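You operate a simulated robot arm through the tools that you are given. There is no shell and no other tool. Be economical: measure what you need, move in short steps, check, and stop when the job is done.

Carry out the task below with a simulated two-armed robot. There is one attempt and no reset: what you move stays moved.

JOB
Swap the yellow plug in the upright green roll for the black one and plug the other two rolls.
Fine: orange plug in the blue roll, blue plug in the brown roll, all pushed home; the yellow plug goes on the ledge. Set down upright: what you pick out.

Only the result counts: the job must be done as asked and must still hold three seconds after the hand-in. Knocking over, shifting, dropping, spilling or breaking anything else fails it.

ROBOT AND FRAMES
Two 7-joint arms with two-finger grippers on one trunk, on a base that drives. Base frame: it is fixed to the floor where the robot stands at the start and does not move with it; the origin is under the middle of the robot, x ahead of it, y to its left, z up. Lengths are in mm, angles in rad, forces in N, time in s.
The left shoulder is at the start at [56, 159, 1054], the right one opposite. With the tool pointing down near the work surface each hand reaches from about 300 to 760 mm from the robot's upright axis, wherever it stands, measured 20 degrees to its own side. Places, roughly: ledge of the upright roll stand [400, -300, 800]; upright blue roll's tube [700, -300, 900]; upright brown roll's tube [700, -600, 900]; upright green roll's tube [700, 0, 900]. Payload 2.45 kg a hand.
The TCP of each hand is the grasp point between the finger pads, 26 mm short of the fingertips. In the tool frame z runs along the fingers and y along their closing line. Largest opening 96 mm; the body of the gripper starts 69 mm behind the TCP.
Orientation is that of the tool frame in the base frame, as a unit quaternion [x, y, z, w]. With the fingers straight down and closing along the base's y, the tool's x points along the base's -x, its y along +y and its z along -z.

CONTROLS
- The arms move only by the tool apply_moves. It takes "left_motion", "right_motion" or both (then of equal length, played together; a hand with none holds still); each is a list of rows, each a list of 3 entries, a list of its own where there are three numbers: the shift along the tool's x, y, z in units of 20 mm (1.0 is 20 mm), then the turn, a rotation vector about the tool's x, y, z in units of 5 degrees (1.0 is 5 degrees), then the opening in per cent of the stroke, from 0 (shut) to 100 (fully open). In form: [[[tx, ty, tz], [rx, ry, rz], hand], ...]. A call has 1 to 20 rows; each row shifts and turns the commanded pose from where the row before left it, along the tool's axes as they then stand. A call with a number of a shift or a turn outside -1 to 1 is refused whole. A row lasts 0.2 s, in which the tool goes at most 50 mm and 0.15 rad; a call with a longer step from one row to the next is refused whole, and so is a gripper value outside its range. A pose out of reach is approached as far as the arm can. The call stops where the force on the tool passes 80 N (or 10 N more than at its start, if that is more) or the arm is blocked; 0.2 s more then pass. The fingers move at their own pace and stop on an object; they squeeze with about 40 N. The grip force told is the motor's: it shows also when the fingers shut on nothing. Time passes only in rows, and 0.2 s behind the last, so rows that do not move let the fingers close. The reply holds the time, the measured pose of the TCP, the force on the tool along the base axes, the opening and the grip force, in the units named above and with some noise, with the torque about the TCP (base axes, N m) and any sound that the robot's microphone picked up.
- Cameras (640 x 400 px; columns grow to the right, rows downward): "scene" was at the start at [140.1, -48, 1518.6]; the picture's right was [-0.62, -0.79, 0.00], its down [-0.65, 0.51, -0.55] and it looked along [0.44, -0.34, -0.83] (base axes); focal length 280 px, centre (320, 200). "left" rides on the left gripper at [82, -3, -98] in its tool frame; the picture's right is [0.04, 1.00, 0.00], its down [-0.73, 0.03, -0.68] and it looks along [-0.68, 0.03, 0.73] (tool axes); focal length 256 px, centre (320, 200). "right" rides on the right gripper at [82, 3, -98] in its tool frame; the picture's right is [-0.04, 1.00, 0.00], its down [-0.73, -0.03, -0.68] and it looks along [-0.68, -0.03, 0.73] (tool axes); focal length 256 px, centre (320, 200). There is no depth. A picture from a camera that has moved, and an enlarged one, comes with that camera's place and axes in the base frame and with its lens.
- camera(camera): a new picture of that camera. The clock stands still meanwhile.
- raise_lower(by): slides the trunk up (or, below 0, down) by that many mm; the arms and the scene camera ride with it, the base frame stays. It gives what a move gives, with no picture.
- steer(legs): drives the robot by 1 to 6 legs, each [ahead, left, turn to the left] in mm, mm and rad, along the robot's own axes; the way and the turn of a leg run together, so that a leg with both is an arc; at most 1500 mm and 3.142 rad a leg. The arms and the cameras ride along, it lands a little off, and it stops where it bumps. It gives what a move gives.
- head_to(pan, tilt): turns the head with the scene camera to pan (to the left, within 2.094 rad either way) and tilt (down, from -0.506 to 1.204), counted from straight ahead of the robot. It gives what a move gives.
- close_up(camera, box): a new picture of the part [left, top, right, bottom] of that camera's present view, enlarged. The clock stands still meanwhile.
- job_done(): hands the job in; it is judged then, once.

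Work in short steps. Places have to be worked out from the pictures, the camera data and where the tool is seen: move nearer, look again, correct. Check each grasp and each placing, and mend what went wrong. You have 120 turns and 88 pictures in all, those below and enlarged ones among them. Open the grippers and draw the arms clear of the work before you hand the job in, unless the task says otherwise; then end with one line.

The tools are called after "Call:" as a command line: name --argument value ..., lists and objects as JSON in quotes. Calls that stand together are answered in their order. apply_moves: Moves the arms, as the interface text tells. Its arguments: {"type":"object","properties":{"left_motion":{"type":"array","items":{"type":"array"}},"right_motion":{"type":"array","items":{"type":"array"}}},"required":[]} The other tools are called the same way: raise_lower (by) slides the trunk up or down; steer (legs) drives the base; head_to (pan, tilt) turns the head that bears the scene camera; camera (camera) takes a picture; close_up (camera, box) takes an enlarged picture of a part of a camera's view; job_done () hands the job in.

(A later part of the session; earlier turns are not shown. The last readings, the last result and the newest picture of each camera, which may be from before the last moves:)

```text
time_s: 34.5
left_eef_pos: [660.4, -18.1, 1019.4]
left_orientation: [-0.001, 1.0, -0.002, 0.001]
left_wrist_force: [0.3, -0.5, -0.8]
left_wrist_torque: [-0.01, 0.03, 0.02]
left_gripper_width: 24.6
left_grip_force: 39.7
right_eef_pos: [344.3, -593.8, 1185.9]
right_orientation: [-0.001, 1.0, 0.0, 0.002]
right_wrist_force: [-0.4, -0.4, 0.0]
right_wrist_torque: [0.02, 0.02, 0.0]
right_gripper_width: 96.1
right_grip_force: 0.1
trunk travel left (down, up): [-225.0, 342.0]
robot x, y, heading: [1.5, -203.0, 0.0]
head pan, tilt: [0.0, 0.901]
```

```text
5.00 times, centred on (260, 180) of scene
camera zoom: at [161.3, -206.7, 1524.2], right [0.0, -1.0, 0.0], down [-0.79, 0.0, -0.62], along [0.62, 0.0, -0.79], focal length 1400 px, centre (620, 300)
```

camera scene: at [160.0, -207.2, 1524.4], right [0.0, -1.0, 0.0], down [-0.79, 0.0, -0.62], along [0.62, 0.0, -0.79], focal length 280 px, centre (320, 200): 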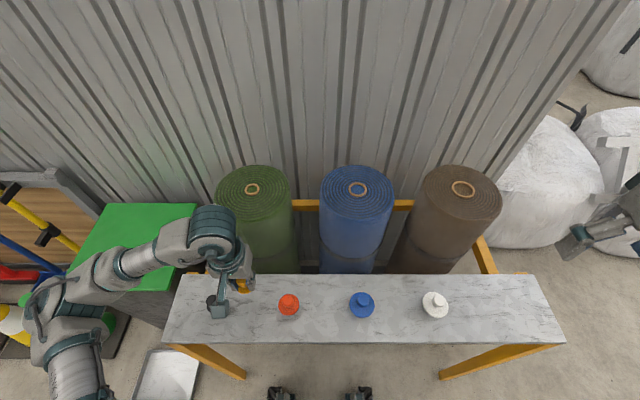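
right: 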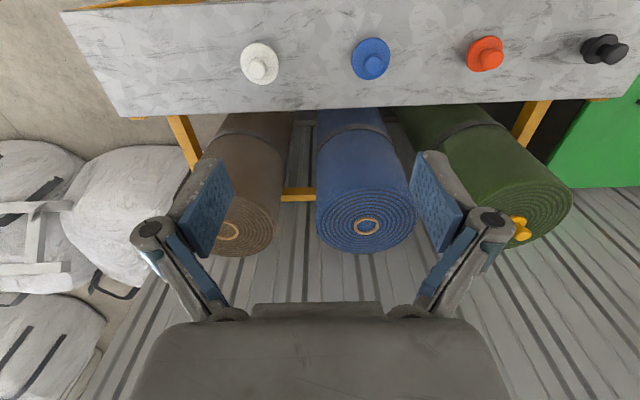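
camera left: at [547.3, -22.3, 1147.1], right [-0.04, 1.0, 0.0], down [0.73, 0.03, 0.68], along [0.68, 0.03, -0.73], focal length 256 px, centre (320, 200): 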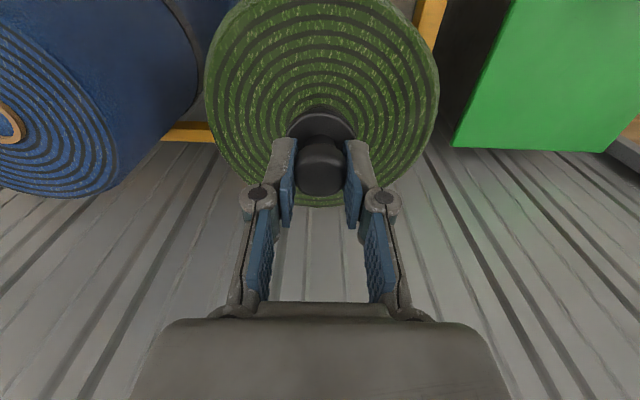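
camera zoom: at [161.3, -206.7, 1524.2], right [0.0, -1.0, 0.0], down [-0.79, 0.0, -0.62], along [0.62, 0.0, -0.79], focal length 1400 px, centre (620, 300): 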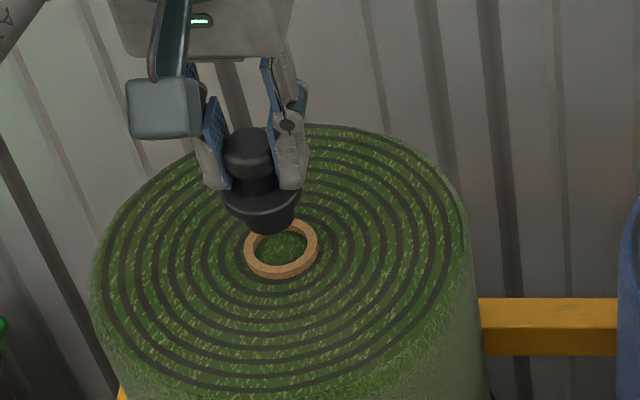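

Both views say the plug needs about +4.5 mm x, −1 mm y. Correct, descend 20 mm, look again.

Call:
apply_moves --left_motion '[[[-0.22, -0.05, 0], [0, 0, 0], 0], [[0, 0, 0.5], [0, 0, 0], 0], [[0, 0, 0.4], [0, 0, 0], 0], [[0, 0, 0], [0, 0, 0], 0]]'

Call:
close_up --camera "left" --box '[200, 50, 440, 200]'

Call:
close_up --camera "scene" --box '[210, 150, 300, 210]'

```text
time_s: 35.5
left_eef_pos: [666.9, -17.9, 1001.1]
left_orientation: [-0.003, 1.0, -0.001, 0.001]
left_wrist_force: [0.4, 0.5, -1.1]
left_wrist_torque: [0.03, 0.0, -0.02]
left_gripper_width: 24.5
left_grip_force: 39.8
right_eef_pos: [343.3, -594.3, 1184.6]
right_orientation: [0.0, 1.0, 0.0, 0.001]
right_wrist_force: [0.7, -0.5, -0.7]
right_wrist_torque: [-0.02, 0.01, -0.02]
right_gripper_width: 95.9
right_grip_force: 0.0
trunk travel left (down, up): [-225.0, 342.0]
robot x, y, heading: [-1.3, -206.4, 0.004]
head pan, tilt: [0.0, 0.901]
```

```text
2.67 times, centred on (320, 125) of left
camera zoom: at [584.4, -21.7, 1097.3], right [-0.04, 1.0, 0.0], down [0.73, 0.03, 0.68], along [0.68, 0.03, -0.73], focal length 683 px, centre (320, 400)
```

zoom: 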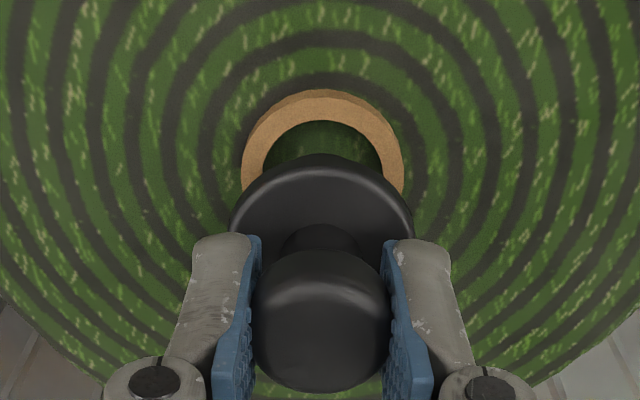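

```text
6.67 times, centred on (255, 180) of scene
camera zoom: at [161.5, -207.7, 1524.2], right [0.0, -1.0, 0.0], down [-0.79, 0.0, -0.62], along [0.62, 0.0, -0.79], focal length 1867 px, centre (753, 333)
```

zoom: 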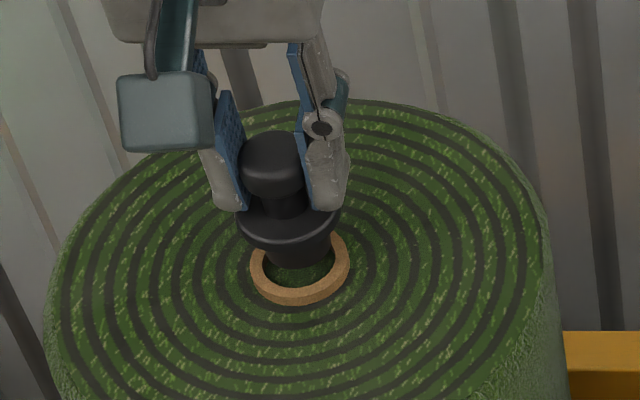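

Aligned within ~1–2 mm. Descend slowly into the tube.

Call:
apply_moves --left_motion '[[[0, 0, 0.25], [0, 0, 0], 0], [[0, 0, 0.25], [0, 0, 0], 0], [[0, 0, 0.2], [0, 0, 0], 0], [[0, 0, 0], [0, 0, 0], 0]]'

Call:
close_up --camera "scene" --box '[210, 150, 300, 210]'

```text
time_s: 36.5
left_eef_pos: [663.4, -19.5, 994.1]
left_orientation: [-0.003, 1.0, -0.002, 0.006]
left_wrist_force: [6.4, 4.7, 42.3]
left_wrist_torque: [0.15, -0.6, 0.04]
left_gripper_width: 24.5
left_grip_force: 40.3
right_eef_pos: [339.8, -594.5, 1186.6]
right_orientation: [-0.001, 1.0, 0.0, 0.004]
right_wrist_force: [-0.5, -0.6, 0.0]
right_wrist_torque: [-0.02, 0.02, -0.04]
right_gripper_width: 96.3
right_grip_force: 0.0
trunk travel left (down, up): [-225.0, 342.0]
robot x, y, heading: [2.8, -207.4, -0.0]
head pan, tilt: [0.0, 0.901]
```

```text
6.67 times, centred on (255, 180) of scene
camera zoom: at [153.3, -208.2, 1525.7], right [0.0, -1.0, 0.0], down [-0.78, 0.0, -0.62], along [0.62, 0.0, -0.78], focal length 1867 px, centre (753, 333)
```

zoom: 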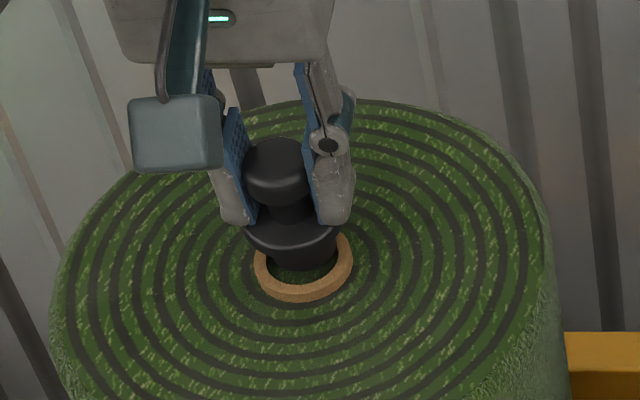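

Contact at ~42 N: near-side gap visible, so the stem sits ~4.5 mm too far in x. Raise, shift back, and look.

Call:
apply_moves --left_motion '[[[0, 0, -0.5], [0, 0, 0], 0], [[0.22, 0, 0], [0, 0, 0], 0], [[0, 0, 0.2], [0, 0, 0], 0], [[0, 0, 0], [0, 0, 0], 0]]'

Call:
close_up --camera "scene" --box '[225, 160, 285, 200]'

```text
time_s: 37.5
left_eef_pos: [660.6, -19.6, 993.3]
left_orientation: [-0.001, 1.0, -0.002, 0.0]
left_wrist_force: [3.2, 0.1, 11.2]
left_wrist_torque: [-0.1, -0.25, 0.05]
left_gripper_width: 24.6
left_grip_force: 39.7
right_eef_pos: [343.0, -593.8, 1185.3]
right_orientation: [-0.001, 1.0, 0.001, 0.002]
right_wrist_force: [-0.6, -1.4, -0.3]
right_wrist_torque: [0.01, -0.01, 0.01]
right_gripper_width: 96.1
right_grip_force: 0.0
trunk travel left (down, up): [-225.0, 342.0]
robot x, y, heading: [0.6, -204.8, 0.006]
head pan, tilt: [0.0, 0.901]
```

```text
10.00 times, centred on (255, 180) of scene
camera zoom: at [159.9, -208.6, 1524.4], right [0.0, -1.0, 0.0], down [-0.79, 0.0, -0.62], along [0.62, 0.0, -0.79], focal length 2800 px, centre (970, 400)
```

zoom: 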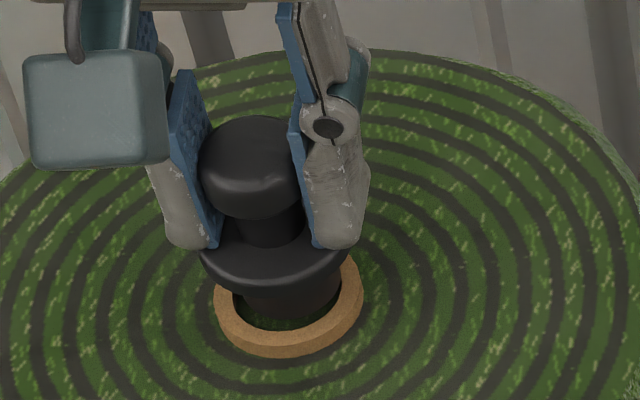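

Closer: still ~2.5 mm too far in x and ~0.8 mm to −y. Adjust and press down.

Call:
apply_moves --left_motion '[[[0, 0, -0.2], [0, 0, 0], 0], [[0.13, 0.04, 0], [0, 0, 0], 0], [[0, 0, 0.2], [0, 0, 0], 0], [[0, 0, 0.2], [0, 0, 0], 0], [[0, 0, 0], [0, 0, 0], 0]]'

Call:
close_up --camera "scene" --box '[225, 160, 285, 200]'

```text
time_s: 38.8
left_eef_pos: [656.1, -18.1, 994.7]
left_orientation: [-0.003, 1.0, -0.002, 0.005]
left_wrist_force: [10.0, 4.2, 35.7]
left_wrist_torque: [0.34, -0.12, -0.06]
left_gripper_width: 24.5
left_grip_force: 40.1
right_eef_pos: [339.8, -593.7, 1186.5]
right_orientation: [0.0, 1.0, 0.001, 0.004]
right_wrist_force: [0.0, 0.2, -0.2]
right_wrist_torque: [0.01, 0.0, -0.03]
right_gripper_width: 95.9
right_grip_force: 0.0
trunk travel left (down, up): [-225.0, 342.0]
robot x, y, heading: [2.4, -205.9, 0.0]
head pan, tilt: [0.0, 0.901]
```

```text
10.00 times, centred on (255, 180) of scene
camera zoom: at [155.9, -208.4, 1525.5], right [0.0, -1.0, 0.0], down [-0.78, 0.0, -0.62], along [0.62, 0.0, -0.78], focal length 2800 px, centre (970, 400)
```

zoom: 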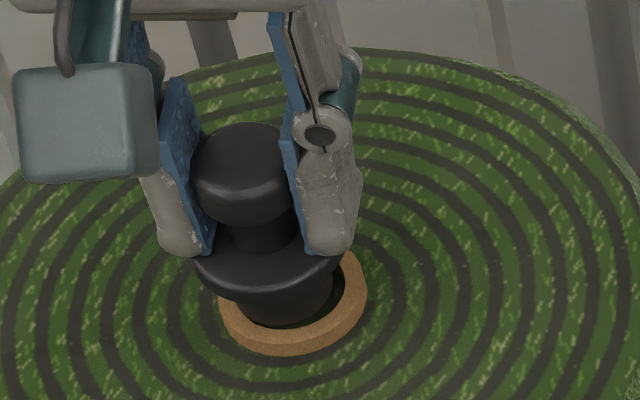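

x now good; stem is ~2 mm to +y. Shift back and press.

Call:
apply_moves --left_motion '[[[0, 0, -0.3], [0, 0, 0], 0], [[0, -0.09, 0], [0, 0, 0], 0], [[0, 0, 0], [0, 0, 0], 0], [[0, 0, 0.15], [0, 0, 0], 0], [[0, 0, 0.15], [0, 0, 0], 0], [[0, 0, 0.1], [0, 0, 0], 0], [[0, 0, 0], [0, 0, 0], 0]]'

Call:
close_up --camera "scene" --box '[225, 160, 285, 200]'

```text
time_s: 40.4
left_eef_pos: [656.1, -18.7, 994.2]
left_orientation: [-0.003, 1.0, -0.001, 0.008]
left_wrist_force: [15.1, 13.2, 52.5]
left_wrist_torque: [0.8, -0.12, 0.04]
left_gripper_width: 24.4
left_grip_force: 39.9
right_eef_pos: [339.3, -592.5, 1186.6]
right_orientation: [-0.001, 1.0, 0.0, 0.003]
right_wrist_force: [-0.5, 0.2, -0.3]
right_wrist_torque: [0.0, -0.03, -0.02]
right_gripper_width: 96.0
right_grip_force: 0.1
trunk travel left (down, up): [-225.0, 342.0]
robot x, y, heading: [1.8, -203.9, 0.002]
head pan, tilt: [0.0, 0.901]
```

```text
10.00 times, centred on (255, 180) of scene
camera zoom: at [153.6, -206.0, 1525.7], right [0.0, -1.0, 0.0], down [-0.78, 0.0, -0.62], along [0.62, 0.0, -0.78], focal length 2800 px, centre (970, 400)
```

zoom: 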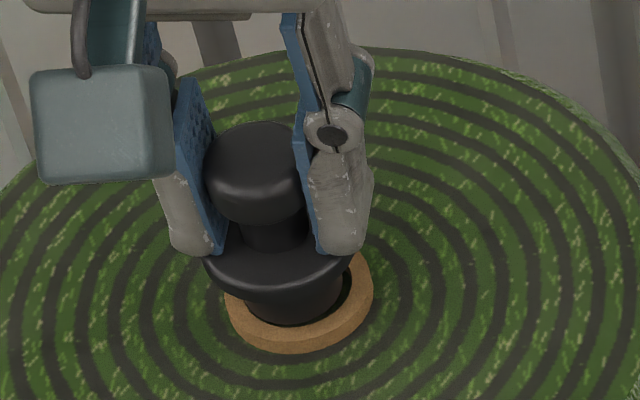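

Force analysis: contact is on the near rim, with remaining offset to +y. Unload, shift +0.8 mm x, −1.2 mm y, press again.

Call:
apply_moves --left_motion '[[[0, 0, -0.4], [0, 0, 0], 0], [[-0.04, -0.06, 0], [0, 0, 0], 0], [[0, 0, 0], [0, 0, 0], 0], [[0, 0, 0.15], [0, 0, 0], 0], [[0, 0, 0.15], [0, 0, 0], 0], [[0, 0, 0.15], [0, 0, 0], 0], [[0, 0, 0], [0, 0, 0], 0]]'

Call:
close_up --camera "scene" --box '[225, 160, 285, 200]'

```text
time_s: 42.0
left_eef_pos: [660.0, -19.6, 980.0]
left_orientation: [-0.001, 1.0, -0.001, -0.003]
left_wrist_force: [6.0, 7.1, 0.1]
left_wrist_torque: [0.2, -0.27, 0.0]
left_gripper_width: 24.6
left_grip_force: 40.2
right_eef_pos: [343.4, -590.3, 1185.1]
right_orientation: [-0.001, 1.0, -0.001, 0.001]
right_wrist_force: [-0.5, -0.9, -0.3]
right_wrist_torque: [0.03, -0.01, 0.02]
right_gripper_width: 95.9
right_grip_force: 0.0
trunk travel left (down, up): [-225.0, 342.0]
robot x, y, heading: [-4.1, -203.7, -0.002]
head pan, tilt: [0.0, 0.901]
```

```text
10.00 times, centred on (255, 180) of scene
camera zoom: at [157.7, -204.3, 1523.9], right [0.0, -1.0, 0.0], down [-0.78, 0.0, -0.62], along [0.62, 0.0, -0.78], focal length 2800 px, centre (970, 400)
```

zoom: 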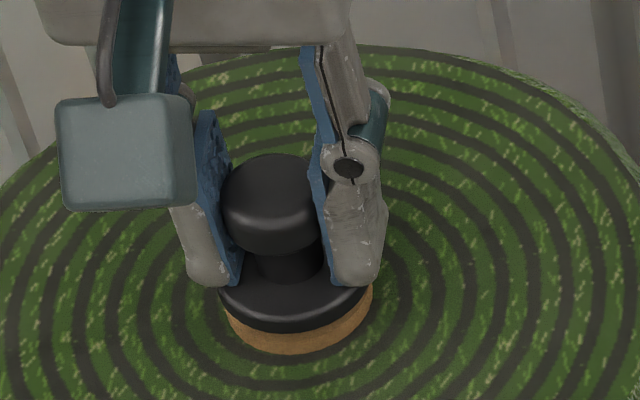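

It dropped in. Push it home.

Call:
apply_moves --left_motion '[[[0, 0, 0.15], [0, 0, 0], 0], [[0, 0, 0.15], [0, 0, 0], 0], [[0, 0, 0.15], [0, 0, 0], 0], [[0, 0, 0.15], [0, 0, 0], 0], [[0, 0, 0.15], [0, 0, 0], 0], [[0, 0, 0], [0, 0, 0], 0]]'

Call:
close_up --camera "scene" --box '[225, 160, 285, 200]'

```text
time_s: 43.4
left_eef_pos: [659.4, -19.9, 973.1]
left_orientation: [-0.003, 1.0, -0.002, 0.002]
left_wrist_force: [3.7, 5.7, 12.3]
left_wrist_torque: [0.15, 0.17, -0.03]
left_gripper_width: 24.3
left_grip_force: 40.0
right_eef_pos: [342.4, -592.6, 1185.7]
right_orientation: [0.0, 1.0, 0.0, 0.003]
right_wrist_force: [-0.5, 0.6, -0.3]
right_wrist_torque: [-0.02, 0.0, 0.01]
right_gripper_width: 95.8
right_grip_force: 0.1
trunk travel left (down, up): [-225.0, 342.0]
robot x, y, heading: [-0.2, -206.0, 0.002]
head pan, tilt: [0.0, 0.901]
```

```text
10.00 times, centred on (255, 180) of scene
camera zoom: at [159.6, -206.1, 1524.6], right [0.0, -1.0, 0.0], down [-0.79, 0.0, -0.62], along [0.62, 0.0, -0.79], focal length 2800 px, centre (970, 400)
```

zoom: 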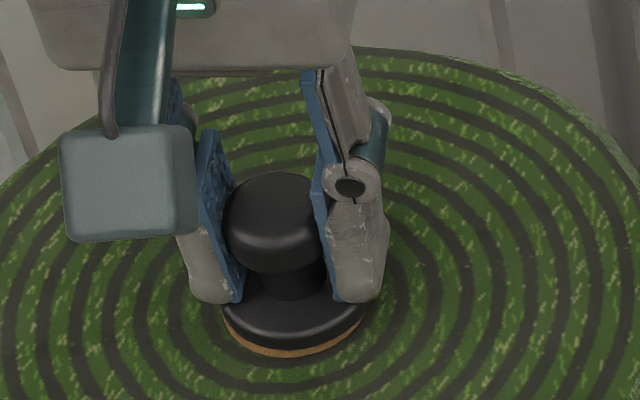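

Nearly home; press further to confirm a hard stop.

Call:
apply_moves --left_motion '[[[0, 0, 0.15], [0, 0, 0], 0], [[0, 0, 0.15], [0, 0, 0], 0], [[0, 0, 0.15], [0, 0, 0], 0], [[0, 0, 0.15], [0, 0, 0], 0], [[0, 0, 0], [0, 0, 0], 0]]'

```text
time_s: 44.5
left_eef_pos: [658.2, -20.6, 972.2]
left_orientation: [-0.002, 1.0, -0.003, 0.01]
left_wrist_force: [29.6, 14.9, 71.2]
left_wrist_torque: [0.6, 0.28, 0.03]
left_gripper_width: 24.4
left_grip_force: 40.0
right_eef_pos: [339.6, -593.3, 1186.6]
right_orientation: [-0.002, 1.0, 0.0, 0.004]
right_wrist_force: [0.6, 0.7, 0.0]
right_wrist_torque: [0.0, 0.0, 0.01]
right_gripper_width: 95.9
right_grip_force: 0.0
trunk travel left (down, up): [-225.0, 342.0]
robot x, y, heading: [-5.0, -205.6, 0.003]
head pan, tilt: [0.0, 0.901]
```

Hard stop at 972, 71 N: seated. Unload, release and rise; look.

Call:
apply_moves --left_motion '[[[0, 0, -0.3], [0, 0, 0], 0], [[0, 0, -0.2], [0, 0, 0], 0], [[0, 0, 0], [0, 0, 0], 20], [[0, 0, 0], [0, 0, 0], 50], [[0, 0, 0], [0, 0, 0], 50], [[0, 0, -0.5], [0, 0, 0], 50], [[0, 0, -1], [0, 0, 0], 50], [[0, 0, -1], [0, 0, 0], 50], [[0, 0, -1], [0, 0, 0], 50], [[0, 0, 0], [0, 0, 0], 50]]'

Call:
close_up --camera "left" --box '[200, 50, 440, 200]'

Call:
close_up --camera "scene" --box '[180, 150, 460, 340]'

```text
time_s: 46.8
left_eef_pos: [658.9, -18.8, 1038.6]
left_orientation: [-0.003, 1.0, -0.002, 0.0]
left_wrist_force: [1.4, 0.4, -0.8]
left_wrist_torque: [0.0, 0.01, -0.01]
left_gripper_width: 48.2
left_grip_force: 0.0
right_eef_pos: [343.5, -593.5, 1183.7]
right_orientation: [-0.002, 1.0, 0.0, 0.001]
right_wrist_force: [-0.2, 0.1, -0.2]
right_wrist_torque: [0.0, 0.03, 0.03]
right_gripper_width: 96.0
right_grip_force: 0.1
trunk travel left (down, up): [-225.0, 342.0]
robot x, y, heading: [-0.3, -203.7, 0.003]
head pan, tilt: [0.0, 0.901]
```

```text
2.67 times, centred on (320, 125) of left
camera zoom: at [577.1, -21.9, 1134.7], right [-0.04, 1.0, 0.0], down [0.73, 0.03, 0.68], along [0.68, 0.03, -0.73], focal length 683 px, centre (320, 400)
```

zoom: 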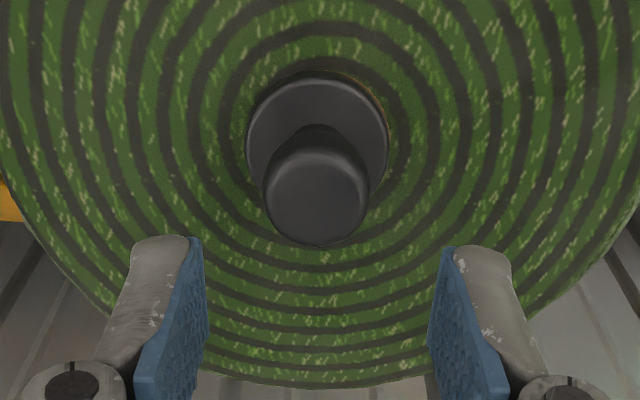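

```text
2.11 times, centred on (320, 245) of scene
camera zoom: at [161.8, -208.1, 1524.1], right [0.0, -1.0, 0.0], down [-0.79, 0.0, -0.62], along [0.62, 0.0, -0.79], focal length 590 px, centre (320, 105)
```

zoom: 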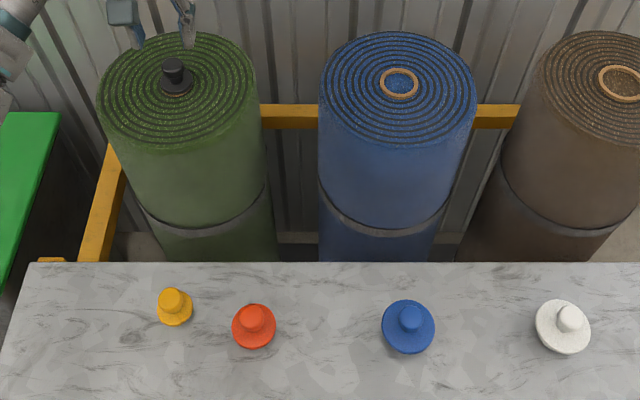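

Black is seated and yellow stands on the ledge. Retract left hand, then drive 165 mm right to work on the blue and brown rolls.

Call:
apply_moves --left_motion '[[[1, 0, -0.5], [0, 0, 0], 100], [[1, 0, -0.5], [0, 0, 0], 100], [[1, 0, 0], [0, 0, 0], 100], [[1, 0, 0], [0, 0, 0], 100], [[1, 0, 0], [0, 0, 0], 100], [[1, 0, 0], [0, 0, 0], 100], [[1, 0, 0], [0, 0, 0], 100], [[1, 0, 0], [0, 0, 0], 100], [[1, 0, 0], [0, 0, 0], 100], [[1, 0, 0], [0, 0, 0], 100], [[1, 0, 0], [0, 0, 0], 100], [[1, 0, 0], [0, 0, 0], 100], [[1, 0, 0], [0, 0, 0], 100], [[0, 0, 0], [0, 0, 0], 100]]'

Call:
steer --legs '[[0, -165, 0]]'

Call:
camera --camera "left"

Call:
camera --camera "scene"

```text
time_s: 49.8
left_eef_pos: [399.2, -20.3, 1057.3]
left_orientation: [-0.002, 1.0, -0.001, 0.001]
left_wrist_force: [0.7, -0.1, -0.1]
left_wrist_torque: [-0.01, 0.03, 0.03]
left_gripper_width: 95.7
left_grip_force: 0.0
right_eef_pos: [343.1, -592.2, 1184.9]
right_orientation: [0.0, 1.0, 0.001, 0.001]
right_wrist_force: [-1.1, 0.3, 0.1]
right_wrist_torque: [0.01, 0.0, 0.02]
right_gripper_width: 95.9
right_grip_force: 0.1
trunk travel left (down, up): [-225.0, 342.0]
robot x, y, heading: [-0.1, -206.1, 0.004]
head pan, tilt: [0.0, 0.901]
```

```text
time_s: 51.2
left_eef_pos: [400.1, -172.7, 1054.1]
left_orientation: [-0.002, 1.0, -0.007, 0.0]
left_wrist_force: [0.1, 0.7, 0.1]
left_wrist_torque: [-0.01, -0.01, 0.01]
left_gripper_width: 95.8
left_grip_force: 0.1
right_eef_pos: [342.0, -742.7, 1190.2]
right_orientation: [0.0, 1.0, -0.007, 0.002]
right_wrist_force: [-0.6, -0.3, 0.5]
right_wrist_torque: [0.01, -0.05, 0.0]
right_gripper_width: 95.9
right_grip_force: 0.1
trunk travel left (down, up): [-225.0, 342.0]
robot x, y, heading: [-0.2, -368.1, 0.002]
head pan, tilt: [0.0, 0.901]
```

```text
45 pictures are left
camera left: at [318.3, -174.0, 1151.0], right [-0.04, 1.0, -0.02], down [0.73, 0.04, 0.68], along [0.68, 0.02, -0.73], focal length 256 px, centre (320, 200)
```

left: 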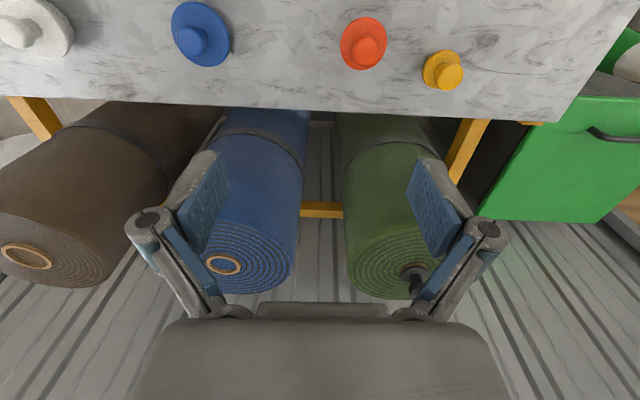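

```text
44 pictures are left
camera scene: at [160.8, -340.8, 1523.9], right [0.0, -1.0, 0.02], down [-0.79, -0.01, -0.62], along [0.62, -0.01, -0.79], focal length 280 px, centre (320, 200)
```

scene: 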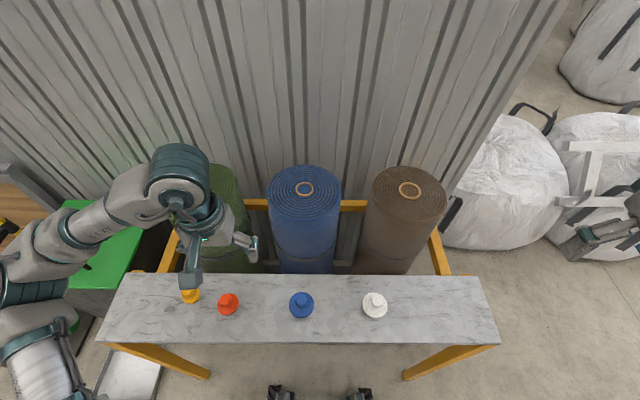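

Orange knob ≈ (384,-127). Move left hand above it and look.

Call:
apply_moves --left_motion '[[[0.13, 0.45, 0.5], [0, 0, 0], 100], [[0.13, 0.45, 0.9], [0, 0, 0], 100], [[0.13, 0.45, 0.9], [0, 0, 0], 100], [[0.13, 0.45, 0.9], [0, 0, 0], 100], [[0.13, 0.45, 0.9], [0, 0, 0], 100], [[0.13, 0.45, 0.9], [0, 0, 0], 100], [[0, 0, 0], [0, 0, 0], 100], [[0, 0, 0], [0, 0, 0], 100]]'

Call:
camera --camera "left"

```text
time_s: 53.0
left_eef_pos: [382.7, -144.6, 959.0]
left_orientation: [-0.001, 1.0, 0.005, 0.002]
left_wrist_force: [0.0, -0.2, 0.0]
left_wrist_torque: [0.0, -0.04, -0.02]
left_gripper_width: 95.8
left_grip_force: 0.2
right_eef_pos: [340.9, -773.5, 1180.1]
right_orientation: [0.0, 1.0, 0.006, 0.003]
right_wrist_force: [0.9, -0.3, -0.4]
right_wrist_torque: [0.02, -0.02, 0.01]
right_gripper_width: 96.0
right_grip_force: 0.1
trunk travel left (down, up): [-225.0, 342.0]
robot x, y, heading: [4.8, -374.0, -0.002]
head pan, tilt: [0.0, 0.901]
```

```text
43 pictures are left
camera left: at [300.2, -147.8, 1056.1], right [-0.04, 1.0, 0.01], down [0.73, 0.03, 0.68], along [0.68, 0.03, -0.73], focal length 256 px, centre (320, 200)
```

left: 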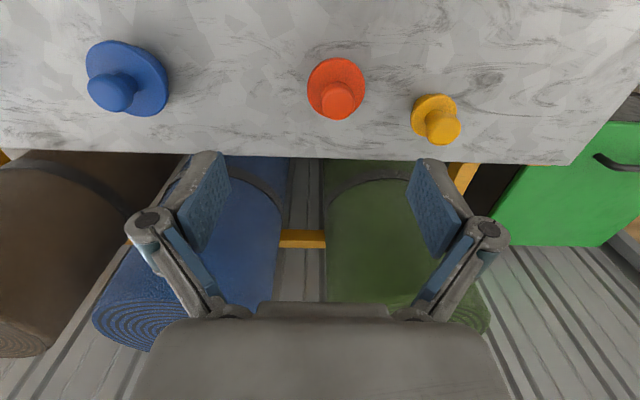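

Orange ≈ (376,-130). Adjust and descend to ~880.

Call:
apply_moves --left_motion '[[[0.3, 0.7, 0], [0, 0, 0], 80], [[0, 0, 1], [0, 0, 0], 80], [[0, 0, 1], [0, 0, 0], 80], [[0, 0, 1], [0, 0, 0], 80], [[0, 0, 1], [0, 0, 0], 80], [[0, 0, 0], [0, 0, 0], 80]]'

Call:
camera --camera "left"

```text
time_s: 54.4
left_eef_pos: [374.9, -104.9, 877.3]
left_orientation: [-0.003, 1.0, -0.006, 0.001]
left_wrist_force: [0.0, 1.1, -0.9]
left_wrist_torque: [-0.08, -0.06, 0.01]
left_gripper_width: 77.1
left_grip_force: 0.1
right_eef_pos: [339.1, -741.5, 1190.4]
right_orientation: [-0.002, 1.0, -0.007, 0.003]
right_wrist_force: [-0.1, -0.1, -0.4]
right_wrist_torque: [-0.08, 0.0, 0.02]
right_gripper_width: 95.9
right_grip_force: 0.2
trunk travel left (down, up): [-225.0, 342.0]
robot x, y, heading: [-2.8, -369.1, -0.0]
head pan, tilt: [0.0, 0.901]
```

```text
42 pictures are left
camera left: at [293.5, -106.4, 973.0], right [-0.05, 1.0, -0.01], down [0.73, 0.04, 0.68], along [0.68, 0.02, -0.73], focal length 256 px, centre (320, 200)
```

left: 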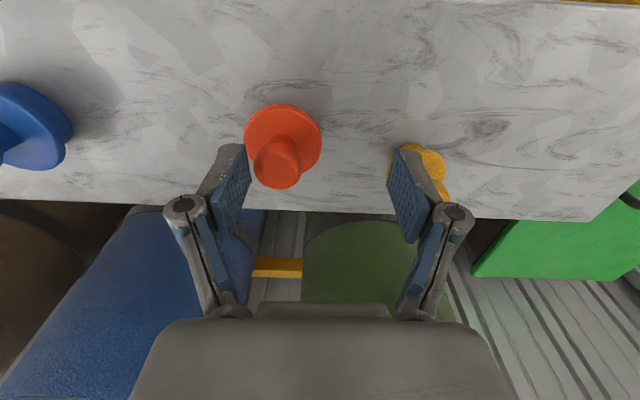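

The robot is swaying after the drive (hands swing ±15 mm). Raise at once and wait for it to settle.

Call:
apply_moves --left_motion '[[[0, 0, -1], [0, 0, 0], 80], [[0, 0, -1], [0, 0, 0], 80], [[0, 0, -1], [0, 0, 0], 80], [[0, 0, 0], [0, 0, 0], 80], [[0, 0, 0], [0, 0, 0], 80], [[0, 0, 0], [0, 0, 0], 80], [[0, 0, 0], [0, 0, 0], 80], [[0, 0, 0], [0, 0, 0], 80], [[0, 0, 0], [0, 0, 0], 80], [[0, 0, 0], [0, 0, 0], 80], [[0, 0, 0], [0, 0, 0], 80], [[0, 0, 0], [0, 0, 0], 80], [[0, 0, 0], [0, 0, 0], 80], [[0, 0, 0], [0, 0, 0], 80]]'

Call:
apply_moves --left_motion '[[[0, 0, 0], [0, 0, 0], 80], [[0, 0, 0], [0, 0, 0], 80]]'

Call:
apply_moves --left_motion '[[[0, 0, 0], [0, 0, 0], 80], [[0, 0, 0], [0, 0, 0], 80]]'

Call:
apply_moves --left_motion '[[[0, 0, 0], [0, 0, 0], 80], [[0, 0, 0], [0, 0, 0], 80]]'

```text
time_s: 57.4
left_eef_pos: [376.9, -138.8, 943.2]
left_orientation: [-0.001, 1.0, 0.007, 0.003]
left_wrist_force: [0.1, -0.7, 0.6]
left_wrist_torque: [0.07, 0.03, 0.01]
left_gripper_width: 76.8
left_grip_force: 0.1
right_eef_pos: [339.4, -783.5, 1179.2]
right_orientation: [0.0, 1.0, 0.01, 0.003]
right_wrist_force: [-0.1, -0.3, -0.2]
right_wrist_torque: [0.05, 0.0, 0.03]
right_gripper_width: 96.1
right_grip_force: 0.0
trunk travel left (down, up): [-225.0, 342.0]
robot x, y, heading: [-2.1, -373.4, 0.001]
head pan, tilt: [0.0, 0.901]
```

```text
time_s: 58.0
left_eef_pos: [375.6, -112.3, 938.6]
left_orientation: [-0.003, 1.0, -0.003, 0.001]
left_wrist_force: [0.4, 0.9, -0.3]
left_wrist_torque: [-0.09, -0.01, 0.0]
left_gripper_width: 77.0
left_grip_force: 0.2
right_eef_pos: [339.8, -752.2, 1186.9]
right_orientation: [-0.001, 1.0, -0.003, 0.002]
right_wrist_force: [-0.5, -0.2, 0.4]
right_wrist_torque: [-0.03, -0.01, 0.02]
right_gripper_width: 96.0
right_grip_force: 0.1
trunk travel left (down, up): [-225.0, 342.0]
robot x, y, heading: [1.2, -369.3, 0.002]
head pan, tilt: [0.0, 0.901]
```

```text
time_s: 58.6
left_eef_pos: [375.4, -119.5, 939.9]
left_orientation: [-0.003, 1.0, 0.001, 0.002]
left_wrist_force: [-0.3, -0.4, 0.0]
left_wrist_torque: [-0.06, 0.01, -0.01]
left_gripper_width: 76.6
left_grip_force: 0.0
right_eef_pos: [339.4, -760.3, 1185.1]
right_orientation: [-0.001, 1.0, 0.001, 0.004]
right_wrist_force: [-0.8, 1.2, 1.4]
right_wrist_torque: [-0.03, 0.01, 0.01]
right_gripper_width: 96.0
right_grip_force: 0.0
trunk travel left (down, up): [-225.0, 342.0]
robot x, y, heading: [1.5, -370.5, -0.002]
head pan, tilt: [0.0, 0.901]
```

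```text
time_s: 59.2
left_eef_pos: [374.8, -138.8, 944.1]
left_orientation: [-0.001, 1.0, 0.007, 0.002]
left_wrist_force: [0.0, -1.0, -0.1]
left_wrist_torque: [0.04, 0.01, -0.03]
left_gripper_width: 77.0
left_grip_force: 0.0
right_eef_pos: [339.2, -781.9, 1180.0]
right_orientation: [-0.001, 1.0, 0.009, 0.004]
right_wrist_force: [1.0, -0.2, 0.2]
right_wrist_torque: [0.02, 0.02, -0.02]
right_gripper_width: 96.0
right_grip_force: 0.1
trunk travel left (down, up): [-225.0, 342.0]
robot x, y, heading: [0.1, -375.0, -0.001]
head pan, tilt: [0.0, 0.901]
```

The roll sway isn't damping quickly; wait and sample more.

Call:
apply_moves --left_motion '[[[0, 0, 0], [0, 0, 0], 80], [[0, 0, 0], [0, 0, 0], 80], [[0, 0, 0], [0, 0, 0], 80], [[0, 0, 0], [0, 0, 0], 80], [[0, 0, 0], [0, 0, 0], 80], [[0, 0, 0], [0, 0, 0], 80], [[0, 0, 0], [0, 0, 0], 80], [[0, 0, 0], [0, 0, 0], 80], [[0, 0, 0], [0, 0, 0], 80], [[0, 0, 0], [0, 0, 0], 80], [[0, 0, 0], [0, 0, 0], 80], [[0, 0, 0], [0, 0, 0], 80], [[0, 0, 0], [0, 0, 0], 80], [[0, 0, 0], [0, 0, 0], 80], [[0, 0, 0], [0, 0, 0], 80], [[0, 0, 0], [0, 0, 0], 80], [[0, 0, 0], [0, 0, 0], 80], [[0, 0, 0], [0, 0, 0], 80], [[0, 0, 0], [0, 0, 0], 80], [[0, 0, 0], [0, 0, 0], 80]]'

Call:
apply_moves --left_motion '[[[0, 0, 0], [0, 0, 0], 80]]'

Call:
apply_moves --left_motion '[[[0, 0, 0], [0, 0, 0], 80]]'

Call:
apply_moves --left_motion '[[[0, 0, 0], [0, 0, 0], 80]]'

Call:
apply_moves --left_motion '[[[0, 0, 0], [0, 0, 0], 80]]'

Call:
camera --camera "right"

```text
time_s: 63.4
left_eef_pos: [377.1, -125.2, 940.9]
left_orientation: [-0.002, 1.0, 0.003, 0.002]
left_wrist_force: [-0.8, 0.5, 1.1]
left_wrist_torque: [-0.03, 0.0, 0.04]
left_gripper_width: 76.8
left_grip_force: 0.1
right_eef_pos: [338.8, -769.0, 1182.3]
right_orientation: [0.001, 1.0, 0.003, 0.003]
right_wrist_force: [0.6, -0.4, 0.0]
right_wrist_torque: [0.0, 0.01, 0.0]
right_gripper_width: 96.1
right_grip_force: 0.1
trunk travel left (down, up): [-225.0, 342.0]
robot x, y, heading: [0.4, -370.2, 0.003]
head pan, tilt: [0.0, 0.901]
```

```text
time_s: 63.8
left_eef_pos: [375.6, -126.5, 941.6]
left_orientation: [-0.001, 1.0, 0.003, 0.002]
left_wrist_force: [0.2, 0.6, -0.4]
left_wrist_torque: [-0.03, 0.01, -0.02]
left_gripper_width: 76.5
left_grip_force: 0.1
right_eef_pos: [340.2, -768.5, 1183.5]
right_orientation: [0.0, 1.0, 0.003, 0.003]
right_wrist_force: [0.7, -0.1, 0.1]
right_wrist_torque: [0.01, 0.04, 0.01]
right_gripper_width: 96.3
right_grip_force: 0.0
trunk travel left (down, up): [-225.0, 342.0]
robot x, y, heading: [1.4, -369.0, -0.007]
head pan, tilt: [0.0, 0.901]
```

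```text
time_s: 64.2
left_eef_pos: [377.4, -124.5, 941.0]
left_orientation: [-0.001, 1.0, 0.002, 0.001]
left_wrist_force: [0.5, -0.3, -0.2]
left_wrist_torque: [-0.02, -0.02, 0.01]
left_gripper_width: 76.9
left_grip_force: 0.1
right_eef_pos: [339.2, -767.2, 1184.0]
right_orientation: [-0.001, 1.0, 0.002, 0.004]
right_wrist_force: [0.5, 0.1, 0.2]
right_wrist_torque: [-0.01, -0.04, 0.0]
right_gripper_width: 96.0
right_grip_force: 0.0
trunk travel left (down, up): [-225.0, 342.0]
robot x, y, heading: [-0.2, -369.1, 0.0]
head pan, tilt: [0.0, 0.901]
```

```text
time_s: 64.6
left_eef_pos: [375.2, -125.5, 941.4]
left_orientation: [-0.002, 1.0, 0.002, 0.001]
left_wrist_force: [0.7, 0.5, -0.1]
left_wrist_torque: [-0.03, 0.02, -0.01]
left_gripper_width: 77.0
left_grip_force: 0.0
right_eef_pos: [340.3, -768.0, 1182.6]
right_orientation: [0.0, 1.0, 0.003, 0.003]
right_wrist_force: [-0.4, 0.4, -0.4]
right_wrist_torque: [-0.02, -0.02, 0.0]
right_gripper_width: 96.0
right_grip_force: 0.0
trunk travel left (down, up): [-225.0, 342.0]
robot x, y, heading: [-0.7, -372.5, 0.002]
head pan, tilt: [0.0, 0.901]
```

```text
time_s: 65.0
left_eef_pos: [376.2, -125.5, 942.2]
left_orientation: [-0.002, 1.0, 0.002, 0.001]
left_wrist_force: [1.1, 0.0, -0.1]
left_wrist_torque: [-0.02, 0.0, -0.04]
left_gripper_width: 77.0
left_grip_force: 0.0
right_eef_pos: [339.6, -767.5, 1183.2]
right_orientation: [-0.001, 1.0, 0.003, 0.002]
right_wrist_force: [-0.1, -0.6, 0.5]
right_wrist_torque: [-0.01, 0.02, 0.01]
right_gripper_width: 96.0
right_grip_force: 0.1
trunk travel left (down, up): [-225.0, 342.0]
robot x, y, heading: [-2.4, -370.5, 0.002]
head pan, tilt: [0.0, 0.901]
```

```text
41 pictures are left
camera right: at [259.4, -764.8, 1280.8], right [0.04, 1.0, 0.01], down [0.73, -0.03, 0.68], along [0.68, -0.02, -0.73], focal length 256 px, centre (320, 200)
```

right: 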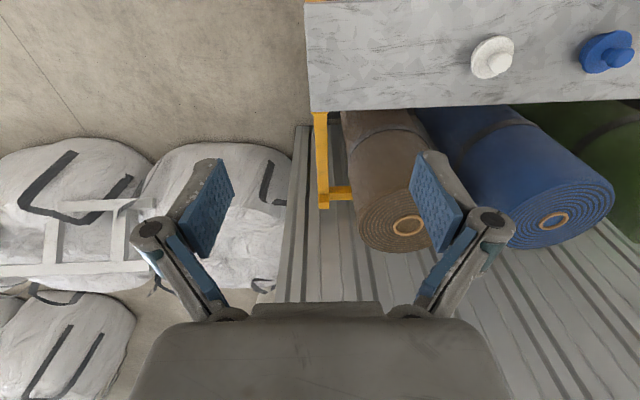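

Settled. Fresh look.

Call:
camera --camera "left"

```text
40 pictures are left
camera left: at [294.3, -128.8, 1037.2], right [-0.04, 1.0, 0.0], down [0.73, 0.03, 0.68], along [0.68, 0.03, -0.73], focal length 256 px, centre (320, 200)
```

left: 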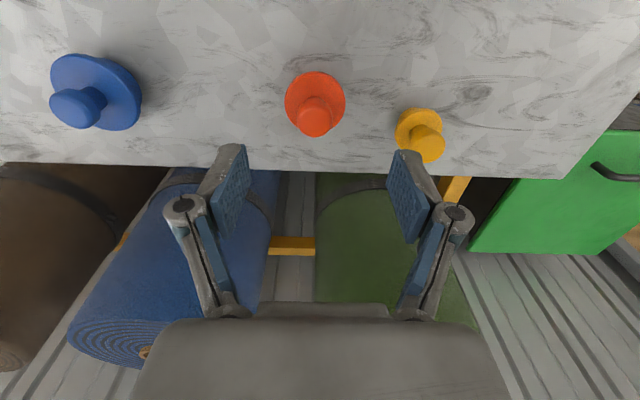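

Shift −3.6 mm y and descend gently to ~880.

Call:
apply_moves --left_motion '[[[0, -0.18, 0.5], [0, 0, 0], 80], [[0, 0, 0.8], [0, 0, 0], 80], [[0, 0, 0.8], [0, 0, 0], 80], [[0, 0, 0.6], [0, 0, 0], 80], [[0, 0, 0.4], [0, 0, 0], 80], [[0, 0, 0], [0, 0, 0], 80], [[0, 0, 0], [0, 0, 0], 80]]'

Call:
close_up --camera "left" --box '[160, 50, 480, 250]'

```text
time_s: 66.6
left_eef_pos: [376.5, -128.7, 878.0]
left_orientation: [-0.001, 1.0, 0.003, 0.001]
left_wrist_force: [0.2, -0.1, -0.2]
left_wrist_torque: [0.01, 0.0, -0.01]
left_gripper_width: 76.8
left_grip_force: 0.1
right_eef_pos: [339.4, -766.3, 1182.2]
right_orientation: [-0.001, 1.0, 0.003, 0.004]
right_wrist_force: [-0.3, -0.3, -0.3]
right_wrist_torque: [0.0, 0.02, -0.01]
right_gripper_width: 95.9
right_grip_force: 0.0
trunk travel left (down, up): [-225.0, 342.0]
robot x, y, heading: [-0.3, -372.4, 0.001]
head pan, tilt: [0.0, 0.901]
```

```text
2.00 times, centred on (320, 150) of left
camera zoom: at [294.6, -131.5, 974.5], right [-0.04, 1.0, 0.0], down [0.73, 0.03, 0.68], along [0.68, 0.03, -0.73], focal length 512 px, centre (320, 300)
```

zoom: 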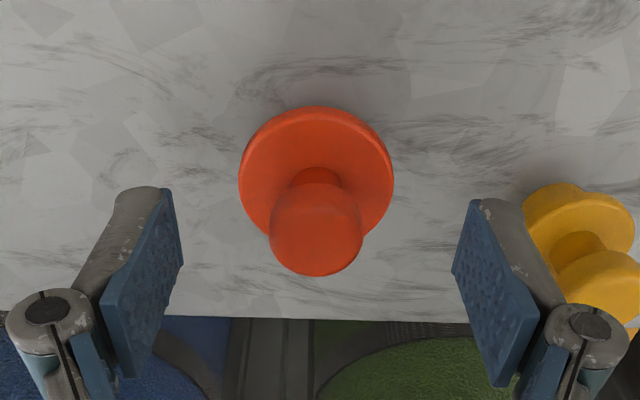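

Well centred. Descend 21 mm and grip.

Call:
apply_moves --left_motion '[[[0, -0.04, 0.6], [0, 0, 0], 80], [[0, 0, 0.45], [0, 0, 0], 80], [[0, 0, 0], [0, 0, 0], 80], [[0, 0, 0], [0, 0, 0], 0], [[0, 0, 0], [0, 0, 0], 0], [[0, 0, 0], [0, 0, 0], 0], [[0, 0, 0], [0, 0, 0], 0]]'

```text
time_s: 68.2
left_eef_pos: [378.3, -129.7, 857.6]
left_orientation: [-0.002, 1.0, 0.002, 0.002]
left_wrist_force: [0.8, 1.3, -0.1]
left_wrist_torque: [0.01, -0.01, 0.01]
left_gripper_width: 24.7
left_grip_force: 40.1
right_eef_pos: [341.1, -766.5, 1183.2]
right_orientation: [-0.001, 1.0, 0.003, 0.003]
right_wrist_force: [0.1, 0.1, 0.3]
right_wrist_torque: [-0.02, 0.0, -0.01]
right_gripper_width: 96.0
right_grip_force: 0.0
trunk travel left (down, up): [-225.0, 342.0]
robot x, y, heading: [-1.2, -370.2, -0.0]
head pan, tilt: [0.0, 0.901]
```

Gripped (24.7). Blue tube ≈ (661,-312). Lift and carry there.

Call:
apply_moves --left_motion '[[[0, 0, -0.5], [0, 0, 0], 0], [[0, 0, -1], [0, 0, 0], 0], [[0, 0, -1], [0, 0, 0], 0], [[0, 0, -1], [0, 0, 0], 0], [[0, 0, -1], [0, 0, 0], 0], [[-1, -0.65, -1], [0, 0, 0], 0], [[-1, -0.65, -1], [0, 0, 0], 0], [[-1, -0.65, -1], [0, 0, 0], 0], [[-1, -0.65, -1], [0, 0, 0], 0], [[-1, -0.65, -1], [0, 0, 0], 0], [[-1, -0.65, 0], [0, 0, 0], 0], [[-1, -0.65, 0], [0, 0, 0], 0], [[-1, -0.65, 0], [0, 0, 0], 0], [[-1, -0.65, 0], [0, 0, 0], 0], [[-1, -0.65, 0], [0, 0, 0], 0], [[-1, -0.65, 0], [0, 0, 0], 0], [[-1, -0.65, 0], [0, 0, 0], 0], [[-1, -0.65, 0], [0, 0, 0], 0], [[-1, -0.65, 0], [0, 0, 0], 0]]'

Call:
apply_moves --left_motion '[[[0, 0, 0.5], [0, 0, 0], 0], [[0, 0, 0.5], [0, 0, 0], 0], [[0, 0, 0], [0, 0, 0], 0], [[0, 0, 0], [0, 0, 0], 0], [[0, 0, 0], [0, 0, 0], 0], [[0, 0, 0], [0, 0, 0], 0], [[0, 0, 0], [0, 0, 0], 0], [[0, 0, 0], [0, 0, 0], 0], [[0, 0, 0], [0, 0, 0], 0], [[0, 0, 0], [0, 0, 0], 0]]'

Call:
close_up --camera "left" --box '[200, 50, 440, 200]'

Call:
close_up --camera "scene" --box '[250, 145, 340, 205]'

```text
time_s: 72.2
left_eef_pos: [658.0, -309.8, 1048.6]
left_orientation: [-0.001, 1.0, 0.004, 0.001]
left_wrist_force: [0.2, 0.1, -0.3]
left_wrist_torque: [0.04, 0.01, 0.0]
left_gripper_width: 24.5
left_grip_force: 39.5
right_eef_pos: [339.2, -770.4, 1181.6]
right_orientation: [0.0, 1.0, 0.005, 0.004]
right_wrist_force: [0.1, 0.3, -0.8]
right_wrist_torque: [0.01, -0.01, 0.01]
right_gripper_width: 96.2
right_grip_force: 0.1
trunk travel left (down, up): [-225.0, 342.0]
robot x, y, heading: [1.6, -370.2, -0.001]
head pan, tilt: [0.0, 0.901]
```

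```text
time_s: 74.4
left_eef_pos: [656.6, -312.5, 1028.5]
left_orientation: [-0.001, 1.0, 0.003, 0.002]
left_wrist_force: [-0.5, -0.8, -0.2]
left_wrist_torque: [-0.03, 0.01, 0.0]
left_gripper_width: 24.8
left_grip_force: 40.1
right_eef_pos: [339.4, -767.0, 1184.1]
right_orientation: [0.0, 1.0, 0.004, 0.004]
right_wrist_force: [-0.5, -0.2, 0.7]
right_wrist_torque: [0.04, 0.01, 0.0]
right_gripper_width: 96.0
right_grip_force: 0.0
trunk travel left (down, up): [-225.0, 342.0]
robot x, y, heading: [1.4, -370.3, -0.001]
head pan, tilt: [0.0, 0.901]
```

```text
2.67 times, centred on (320, 125) of left
camera zoom: at [574.8, -315.7, 1124.9], right [-0.04, 1.0, 0.0], down [0.73, 0.03, 0.68], along [0.68, 0.03, -0.73], focal length 683 px, centre (320, 400)
```

zoom: 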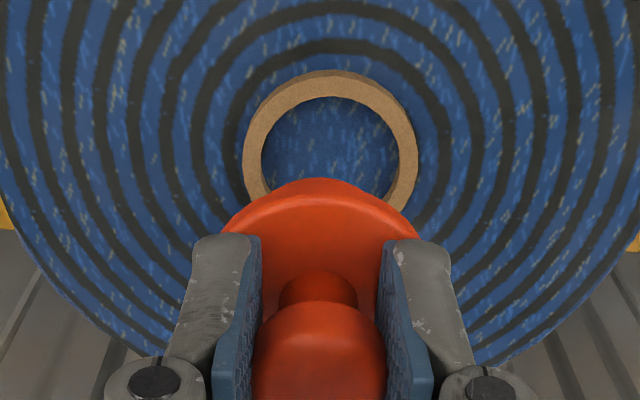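

```text
6.67 times, centred on (295, 175) of scene
camera zoom: at [161.7, -374.9, 1524.2], right [0.0, -1.0, 0.0], down [-0.79, 0.0, -0.62], along [0.62, 0.0, -0.79], focal length 1867 px, centre (487, 367)
```

zoom: 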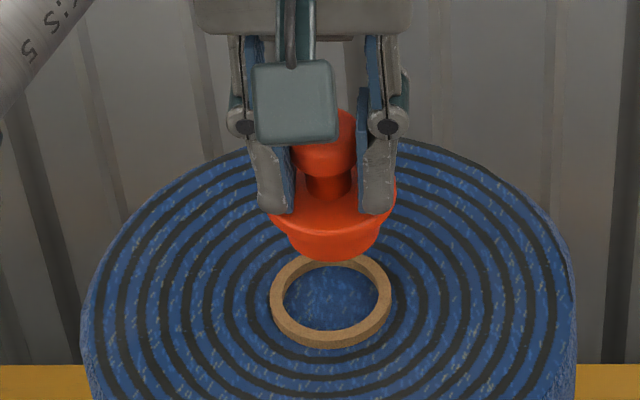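

Tube ≈ (660,-310); shift +3 mm x, +2.5 mm y, descend to ~998 and check.

Call:
apply_moves --left_motion '[[[-0.15, 0.125, 0], [0, 0, 0], 0], [[0, 0, 0.5], [0, 0, 0], 0], [[0, 0, 0.5], [0, 0, 0], 0], [[0, 0, 0.5], [0, 0, 0], 0], [[0, 0, 0], [0, 0, 0], 0], [[0, 0, 0], [0, 0, 0], 0], [[0, 0, 0], [0, 0, 0], 0]]'

Call:
close_up --camera "scene" --box '[265, 155, 325, 195]'

```text
time_s: 76.0
left_eef_pos: [659.5, -310.4, 997.5]
left_orientation: [-0.002, 1.0, 0.003, 0.002]
left_wrist_force: [-0.2, -1.5, -0.6]
left_wrist_torque: [0.0, 0.01, 0.03]
left_gripper_width: 24.8
left_grip_force: 39.4
right_eef_pos: [339.4, -768.3, 1184.1]
right_orientation: [-0.001, 1.0, 0.004, 0.005]
right_wrist_force: [-0.6, 0.5, 0.5]
right_wrist_torque: [0.01, 0.04, 0.03]
right_gripper_width: 96.2
right_grip_force: 0.1
trunk travel left (down, up): [-225.0, 342.0]
robot x, y, heading: [1.0, -370.0, 0.007]
head pan, tilt: [0.0, 0.901]
```

```text
10.00 times, centred on (295, 175) of scene
camera zoom: at [161.8, -374.8, 1524.2], right [0.0, -1.0, 0.0], down [-0.79, 0.0, -0.62], along [0.62, 0.0, -0.79], focal length 2800 px, centre (570, 450)
```

zoom: 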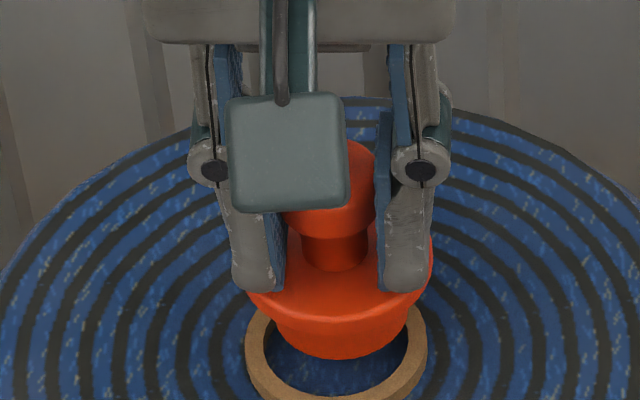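

Shift +0.8 mm y and descend to contact.

Call:
apply_moves --left_motion '[[[0, 0.04, 0.2], [0, 0, 0], 0], [[0, 0, 0.2], [0, 0, 0], 0], [[0, 0, 0.15], [0, 0, 0], 0], [[0, 0, 0], [0, 0, 0], 0], [[0, 0, 0], [0, 0, 0], 0]]'

Call:
close_up --camera "scene" --box '[265, 162, 325, 202]'

```text
time_s: 77.2
left_eef_pos: [657.9, -309.9, 993.7]
left_orientation: [-0.002, 1.0, 0.002, 0.007]
left_wrist_force: [9.8, -5.5, 46.5]
left_wrist_torque: [-0.26, -1.18, -0.13]
left_gripper_width: 24.6
left_grip_force: 40.1
right_eef_pos: [336.7, -769.0, 1185.3]
right_orientation: [-0.002, 1.0, 0.004, 0.004]
right_wrist_force: [-0.5, -0.7, -0.4]
right_wrist_torque: [0.01, 0.02, -0.02]
right_gripper_width: 96.0
right_grip_force: 0.0
trunk travel left (down, up): [-225.0, 342.0]
robot x, y, heading: [-1.1, -373.9, -0.002]
head pan, tilt: [0.0, 0.901]
```

```text
10.00 times, centred on (295, 182) of scene
camera zoom: at [153.5, -378.0, 1525.6], right [0.0, -1.0, 0.0], down [-0.78, 0.0, -0.62], along [0.62, 0.0, -0.78], focal length 2800 px, centre (570, 380)
```

zoom: 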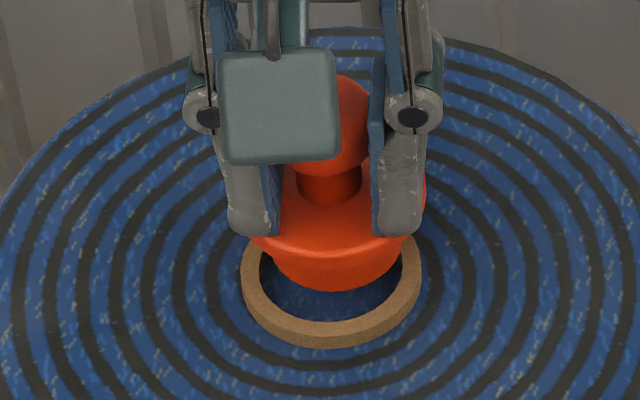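

Contact on the far rim; near gap says ~7–8 mm too far in x. Raise, shift −7 mm x, +1 mm y, lower lightly.

Call:
apply_moves --left_motion '[[[0, 0, -0.6], [0, 0, 0], 0], [[0.35, 0.05, 0], [0, 0, 0], 0], [[0, 0, 0], [0, 0, 0], 0], [[0, 0, 0.2], [0, 0, 0], 0], [[0, 0, 0.15], [0, 0, 0], 0], [[0, 0, 0], [0, 0, 0], 0], [[0, 0, 0], [0, 0, 0], 0]]'

Call:
close_up --camera "scene" --box '[265, 162, 325, 202]'

```text
time_s: 78.8
left_eef_pos: [652.6, -309.2, 994.2]
left_orientation: [-0.001, 1.0, 0.002, 0.003]
left_wrist_force: [2.7, 0.9, 12.0]
left_wrist_torque: [0.28, -0.38, -0.04]
left_gripper_width: 24.7
left_grip_force: 40.1
right_eef_pos: [337.5, -766.2, 1183.7]
right_orientation: [0.001, 1.0, 0.003, 0.004]
right_wrist_force: [0.3, 0.3, 0.0]
right_wrist_torque: [-0.01, 0.0, 0.01]
right_gripper_width: 95.7
right_grip_force: 0.0
trunk travel left (down, up): [-225.0, 342.0]
robot x, y, heading: [-2.7, -373.5, -0.001]
head pan, tilt: [0.0, 0.901]
```

```text
10.00 times, centred on (295, 182) of scene
camera zoom: at [159.4, -374.8, 1524.6], right [0.0, -1.0, 0.0], down [-0.79, 0.0, -0.62], along [0.62, 0.0, -0.79], focal length 2800 px, centre (570, 380)
```

zoom: 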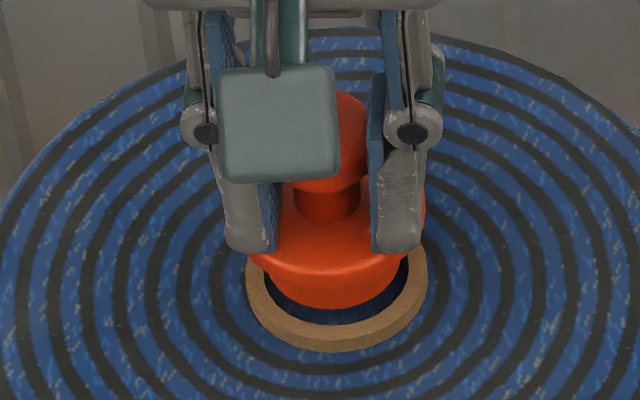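

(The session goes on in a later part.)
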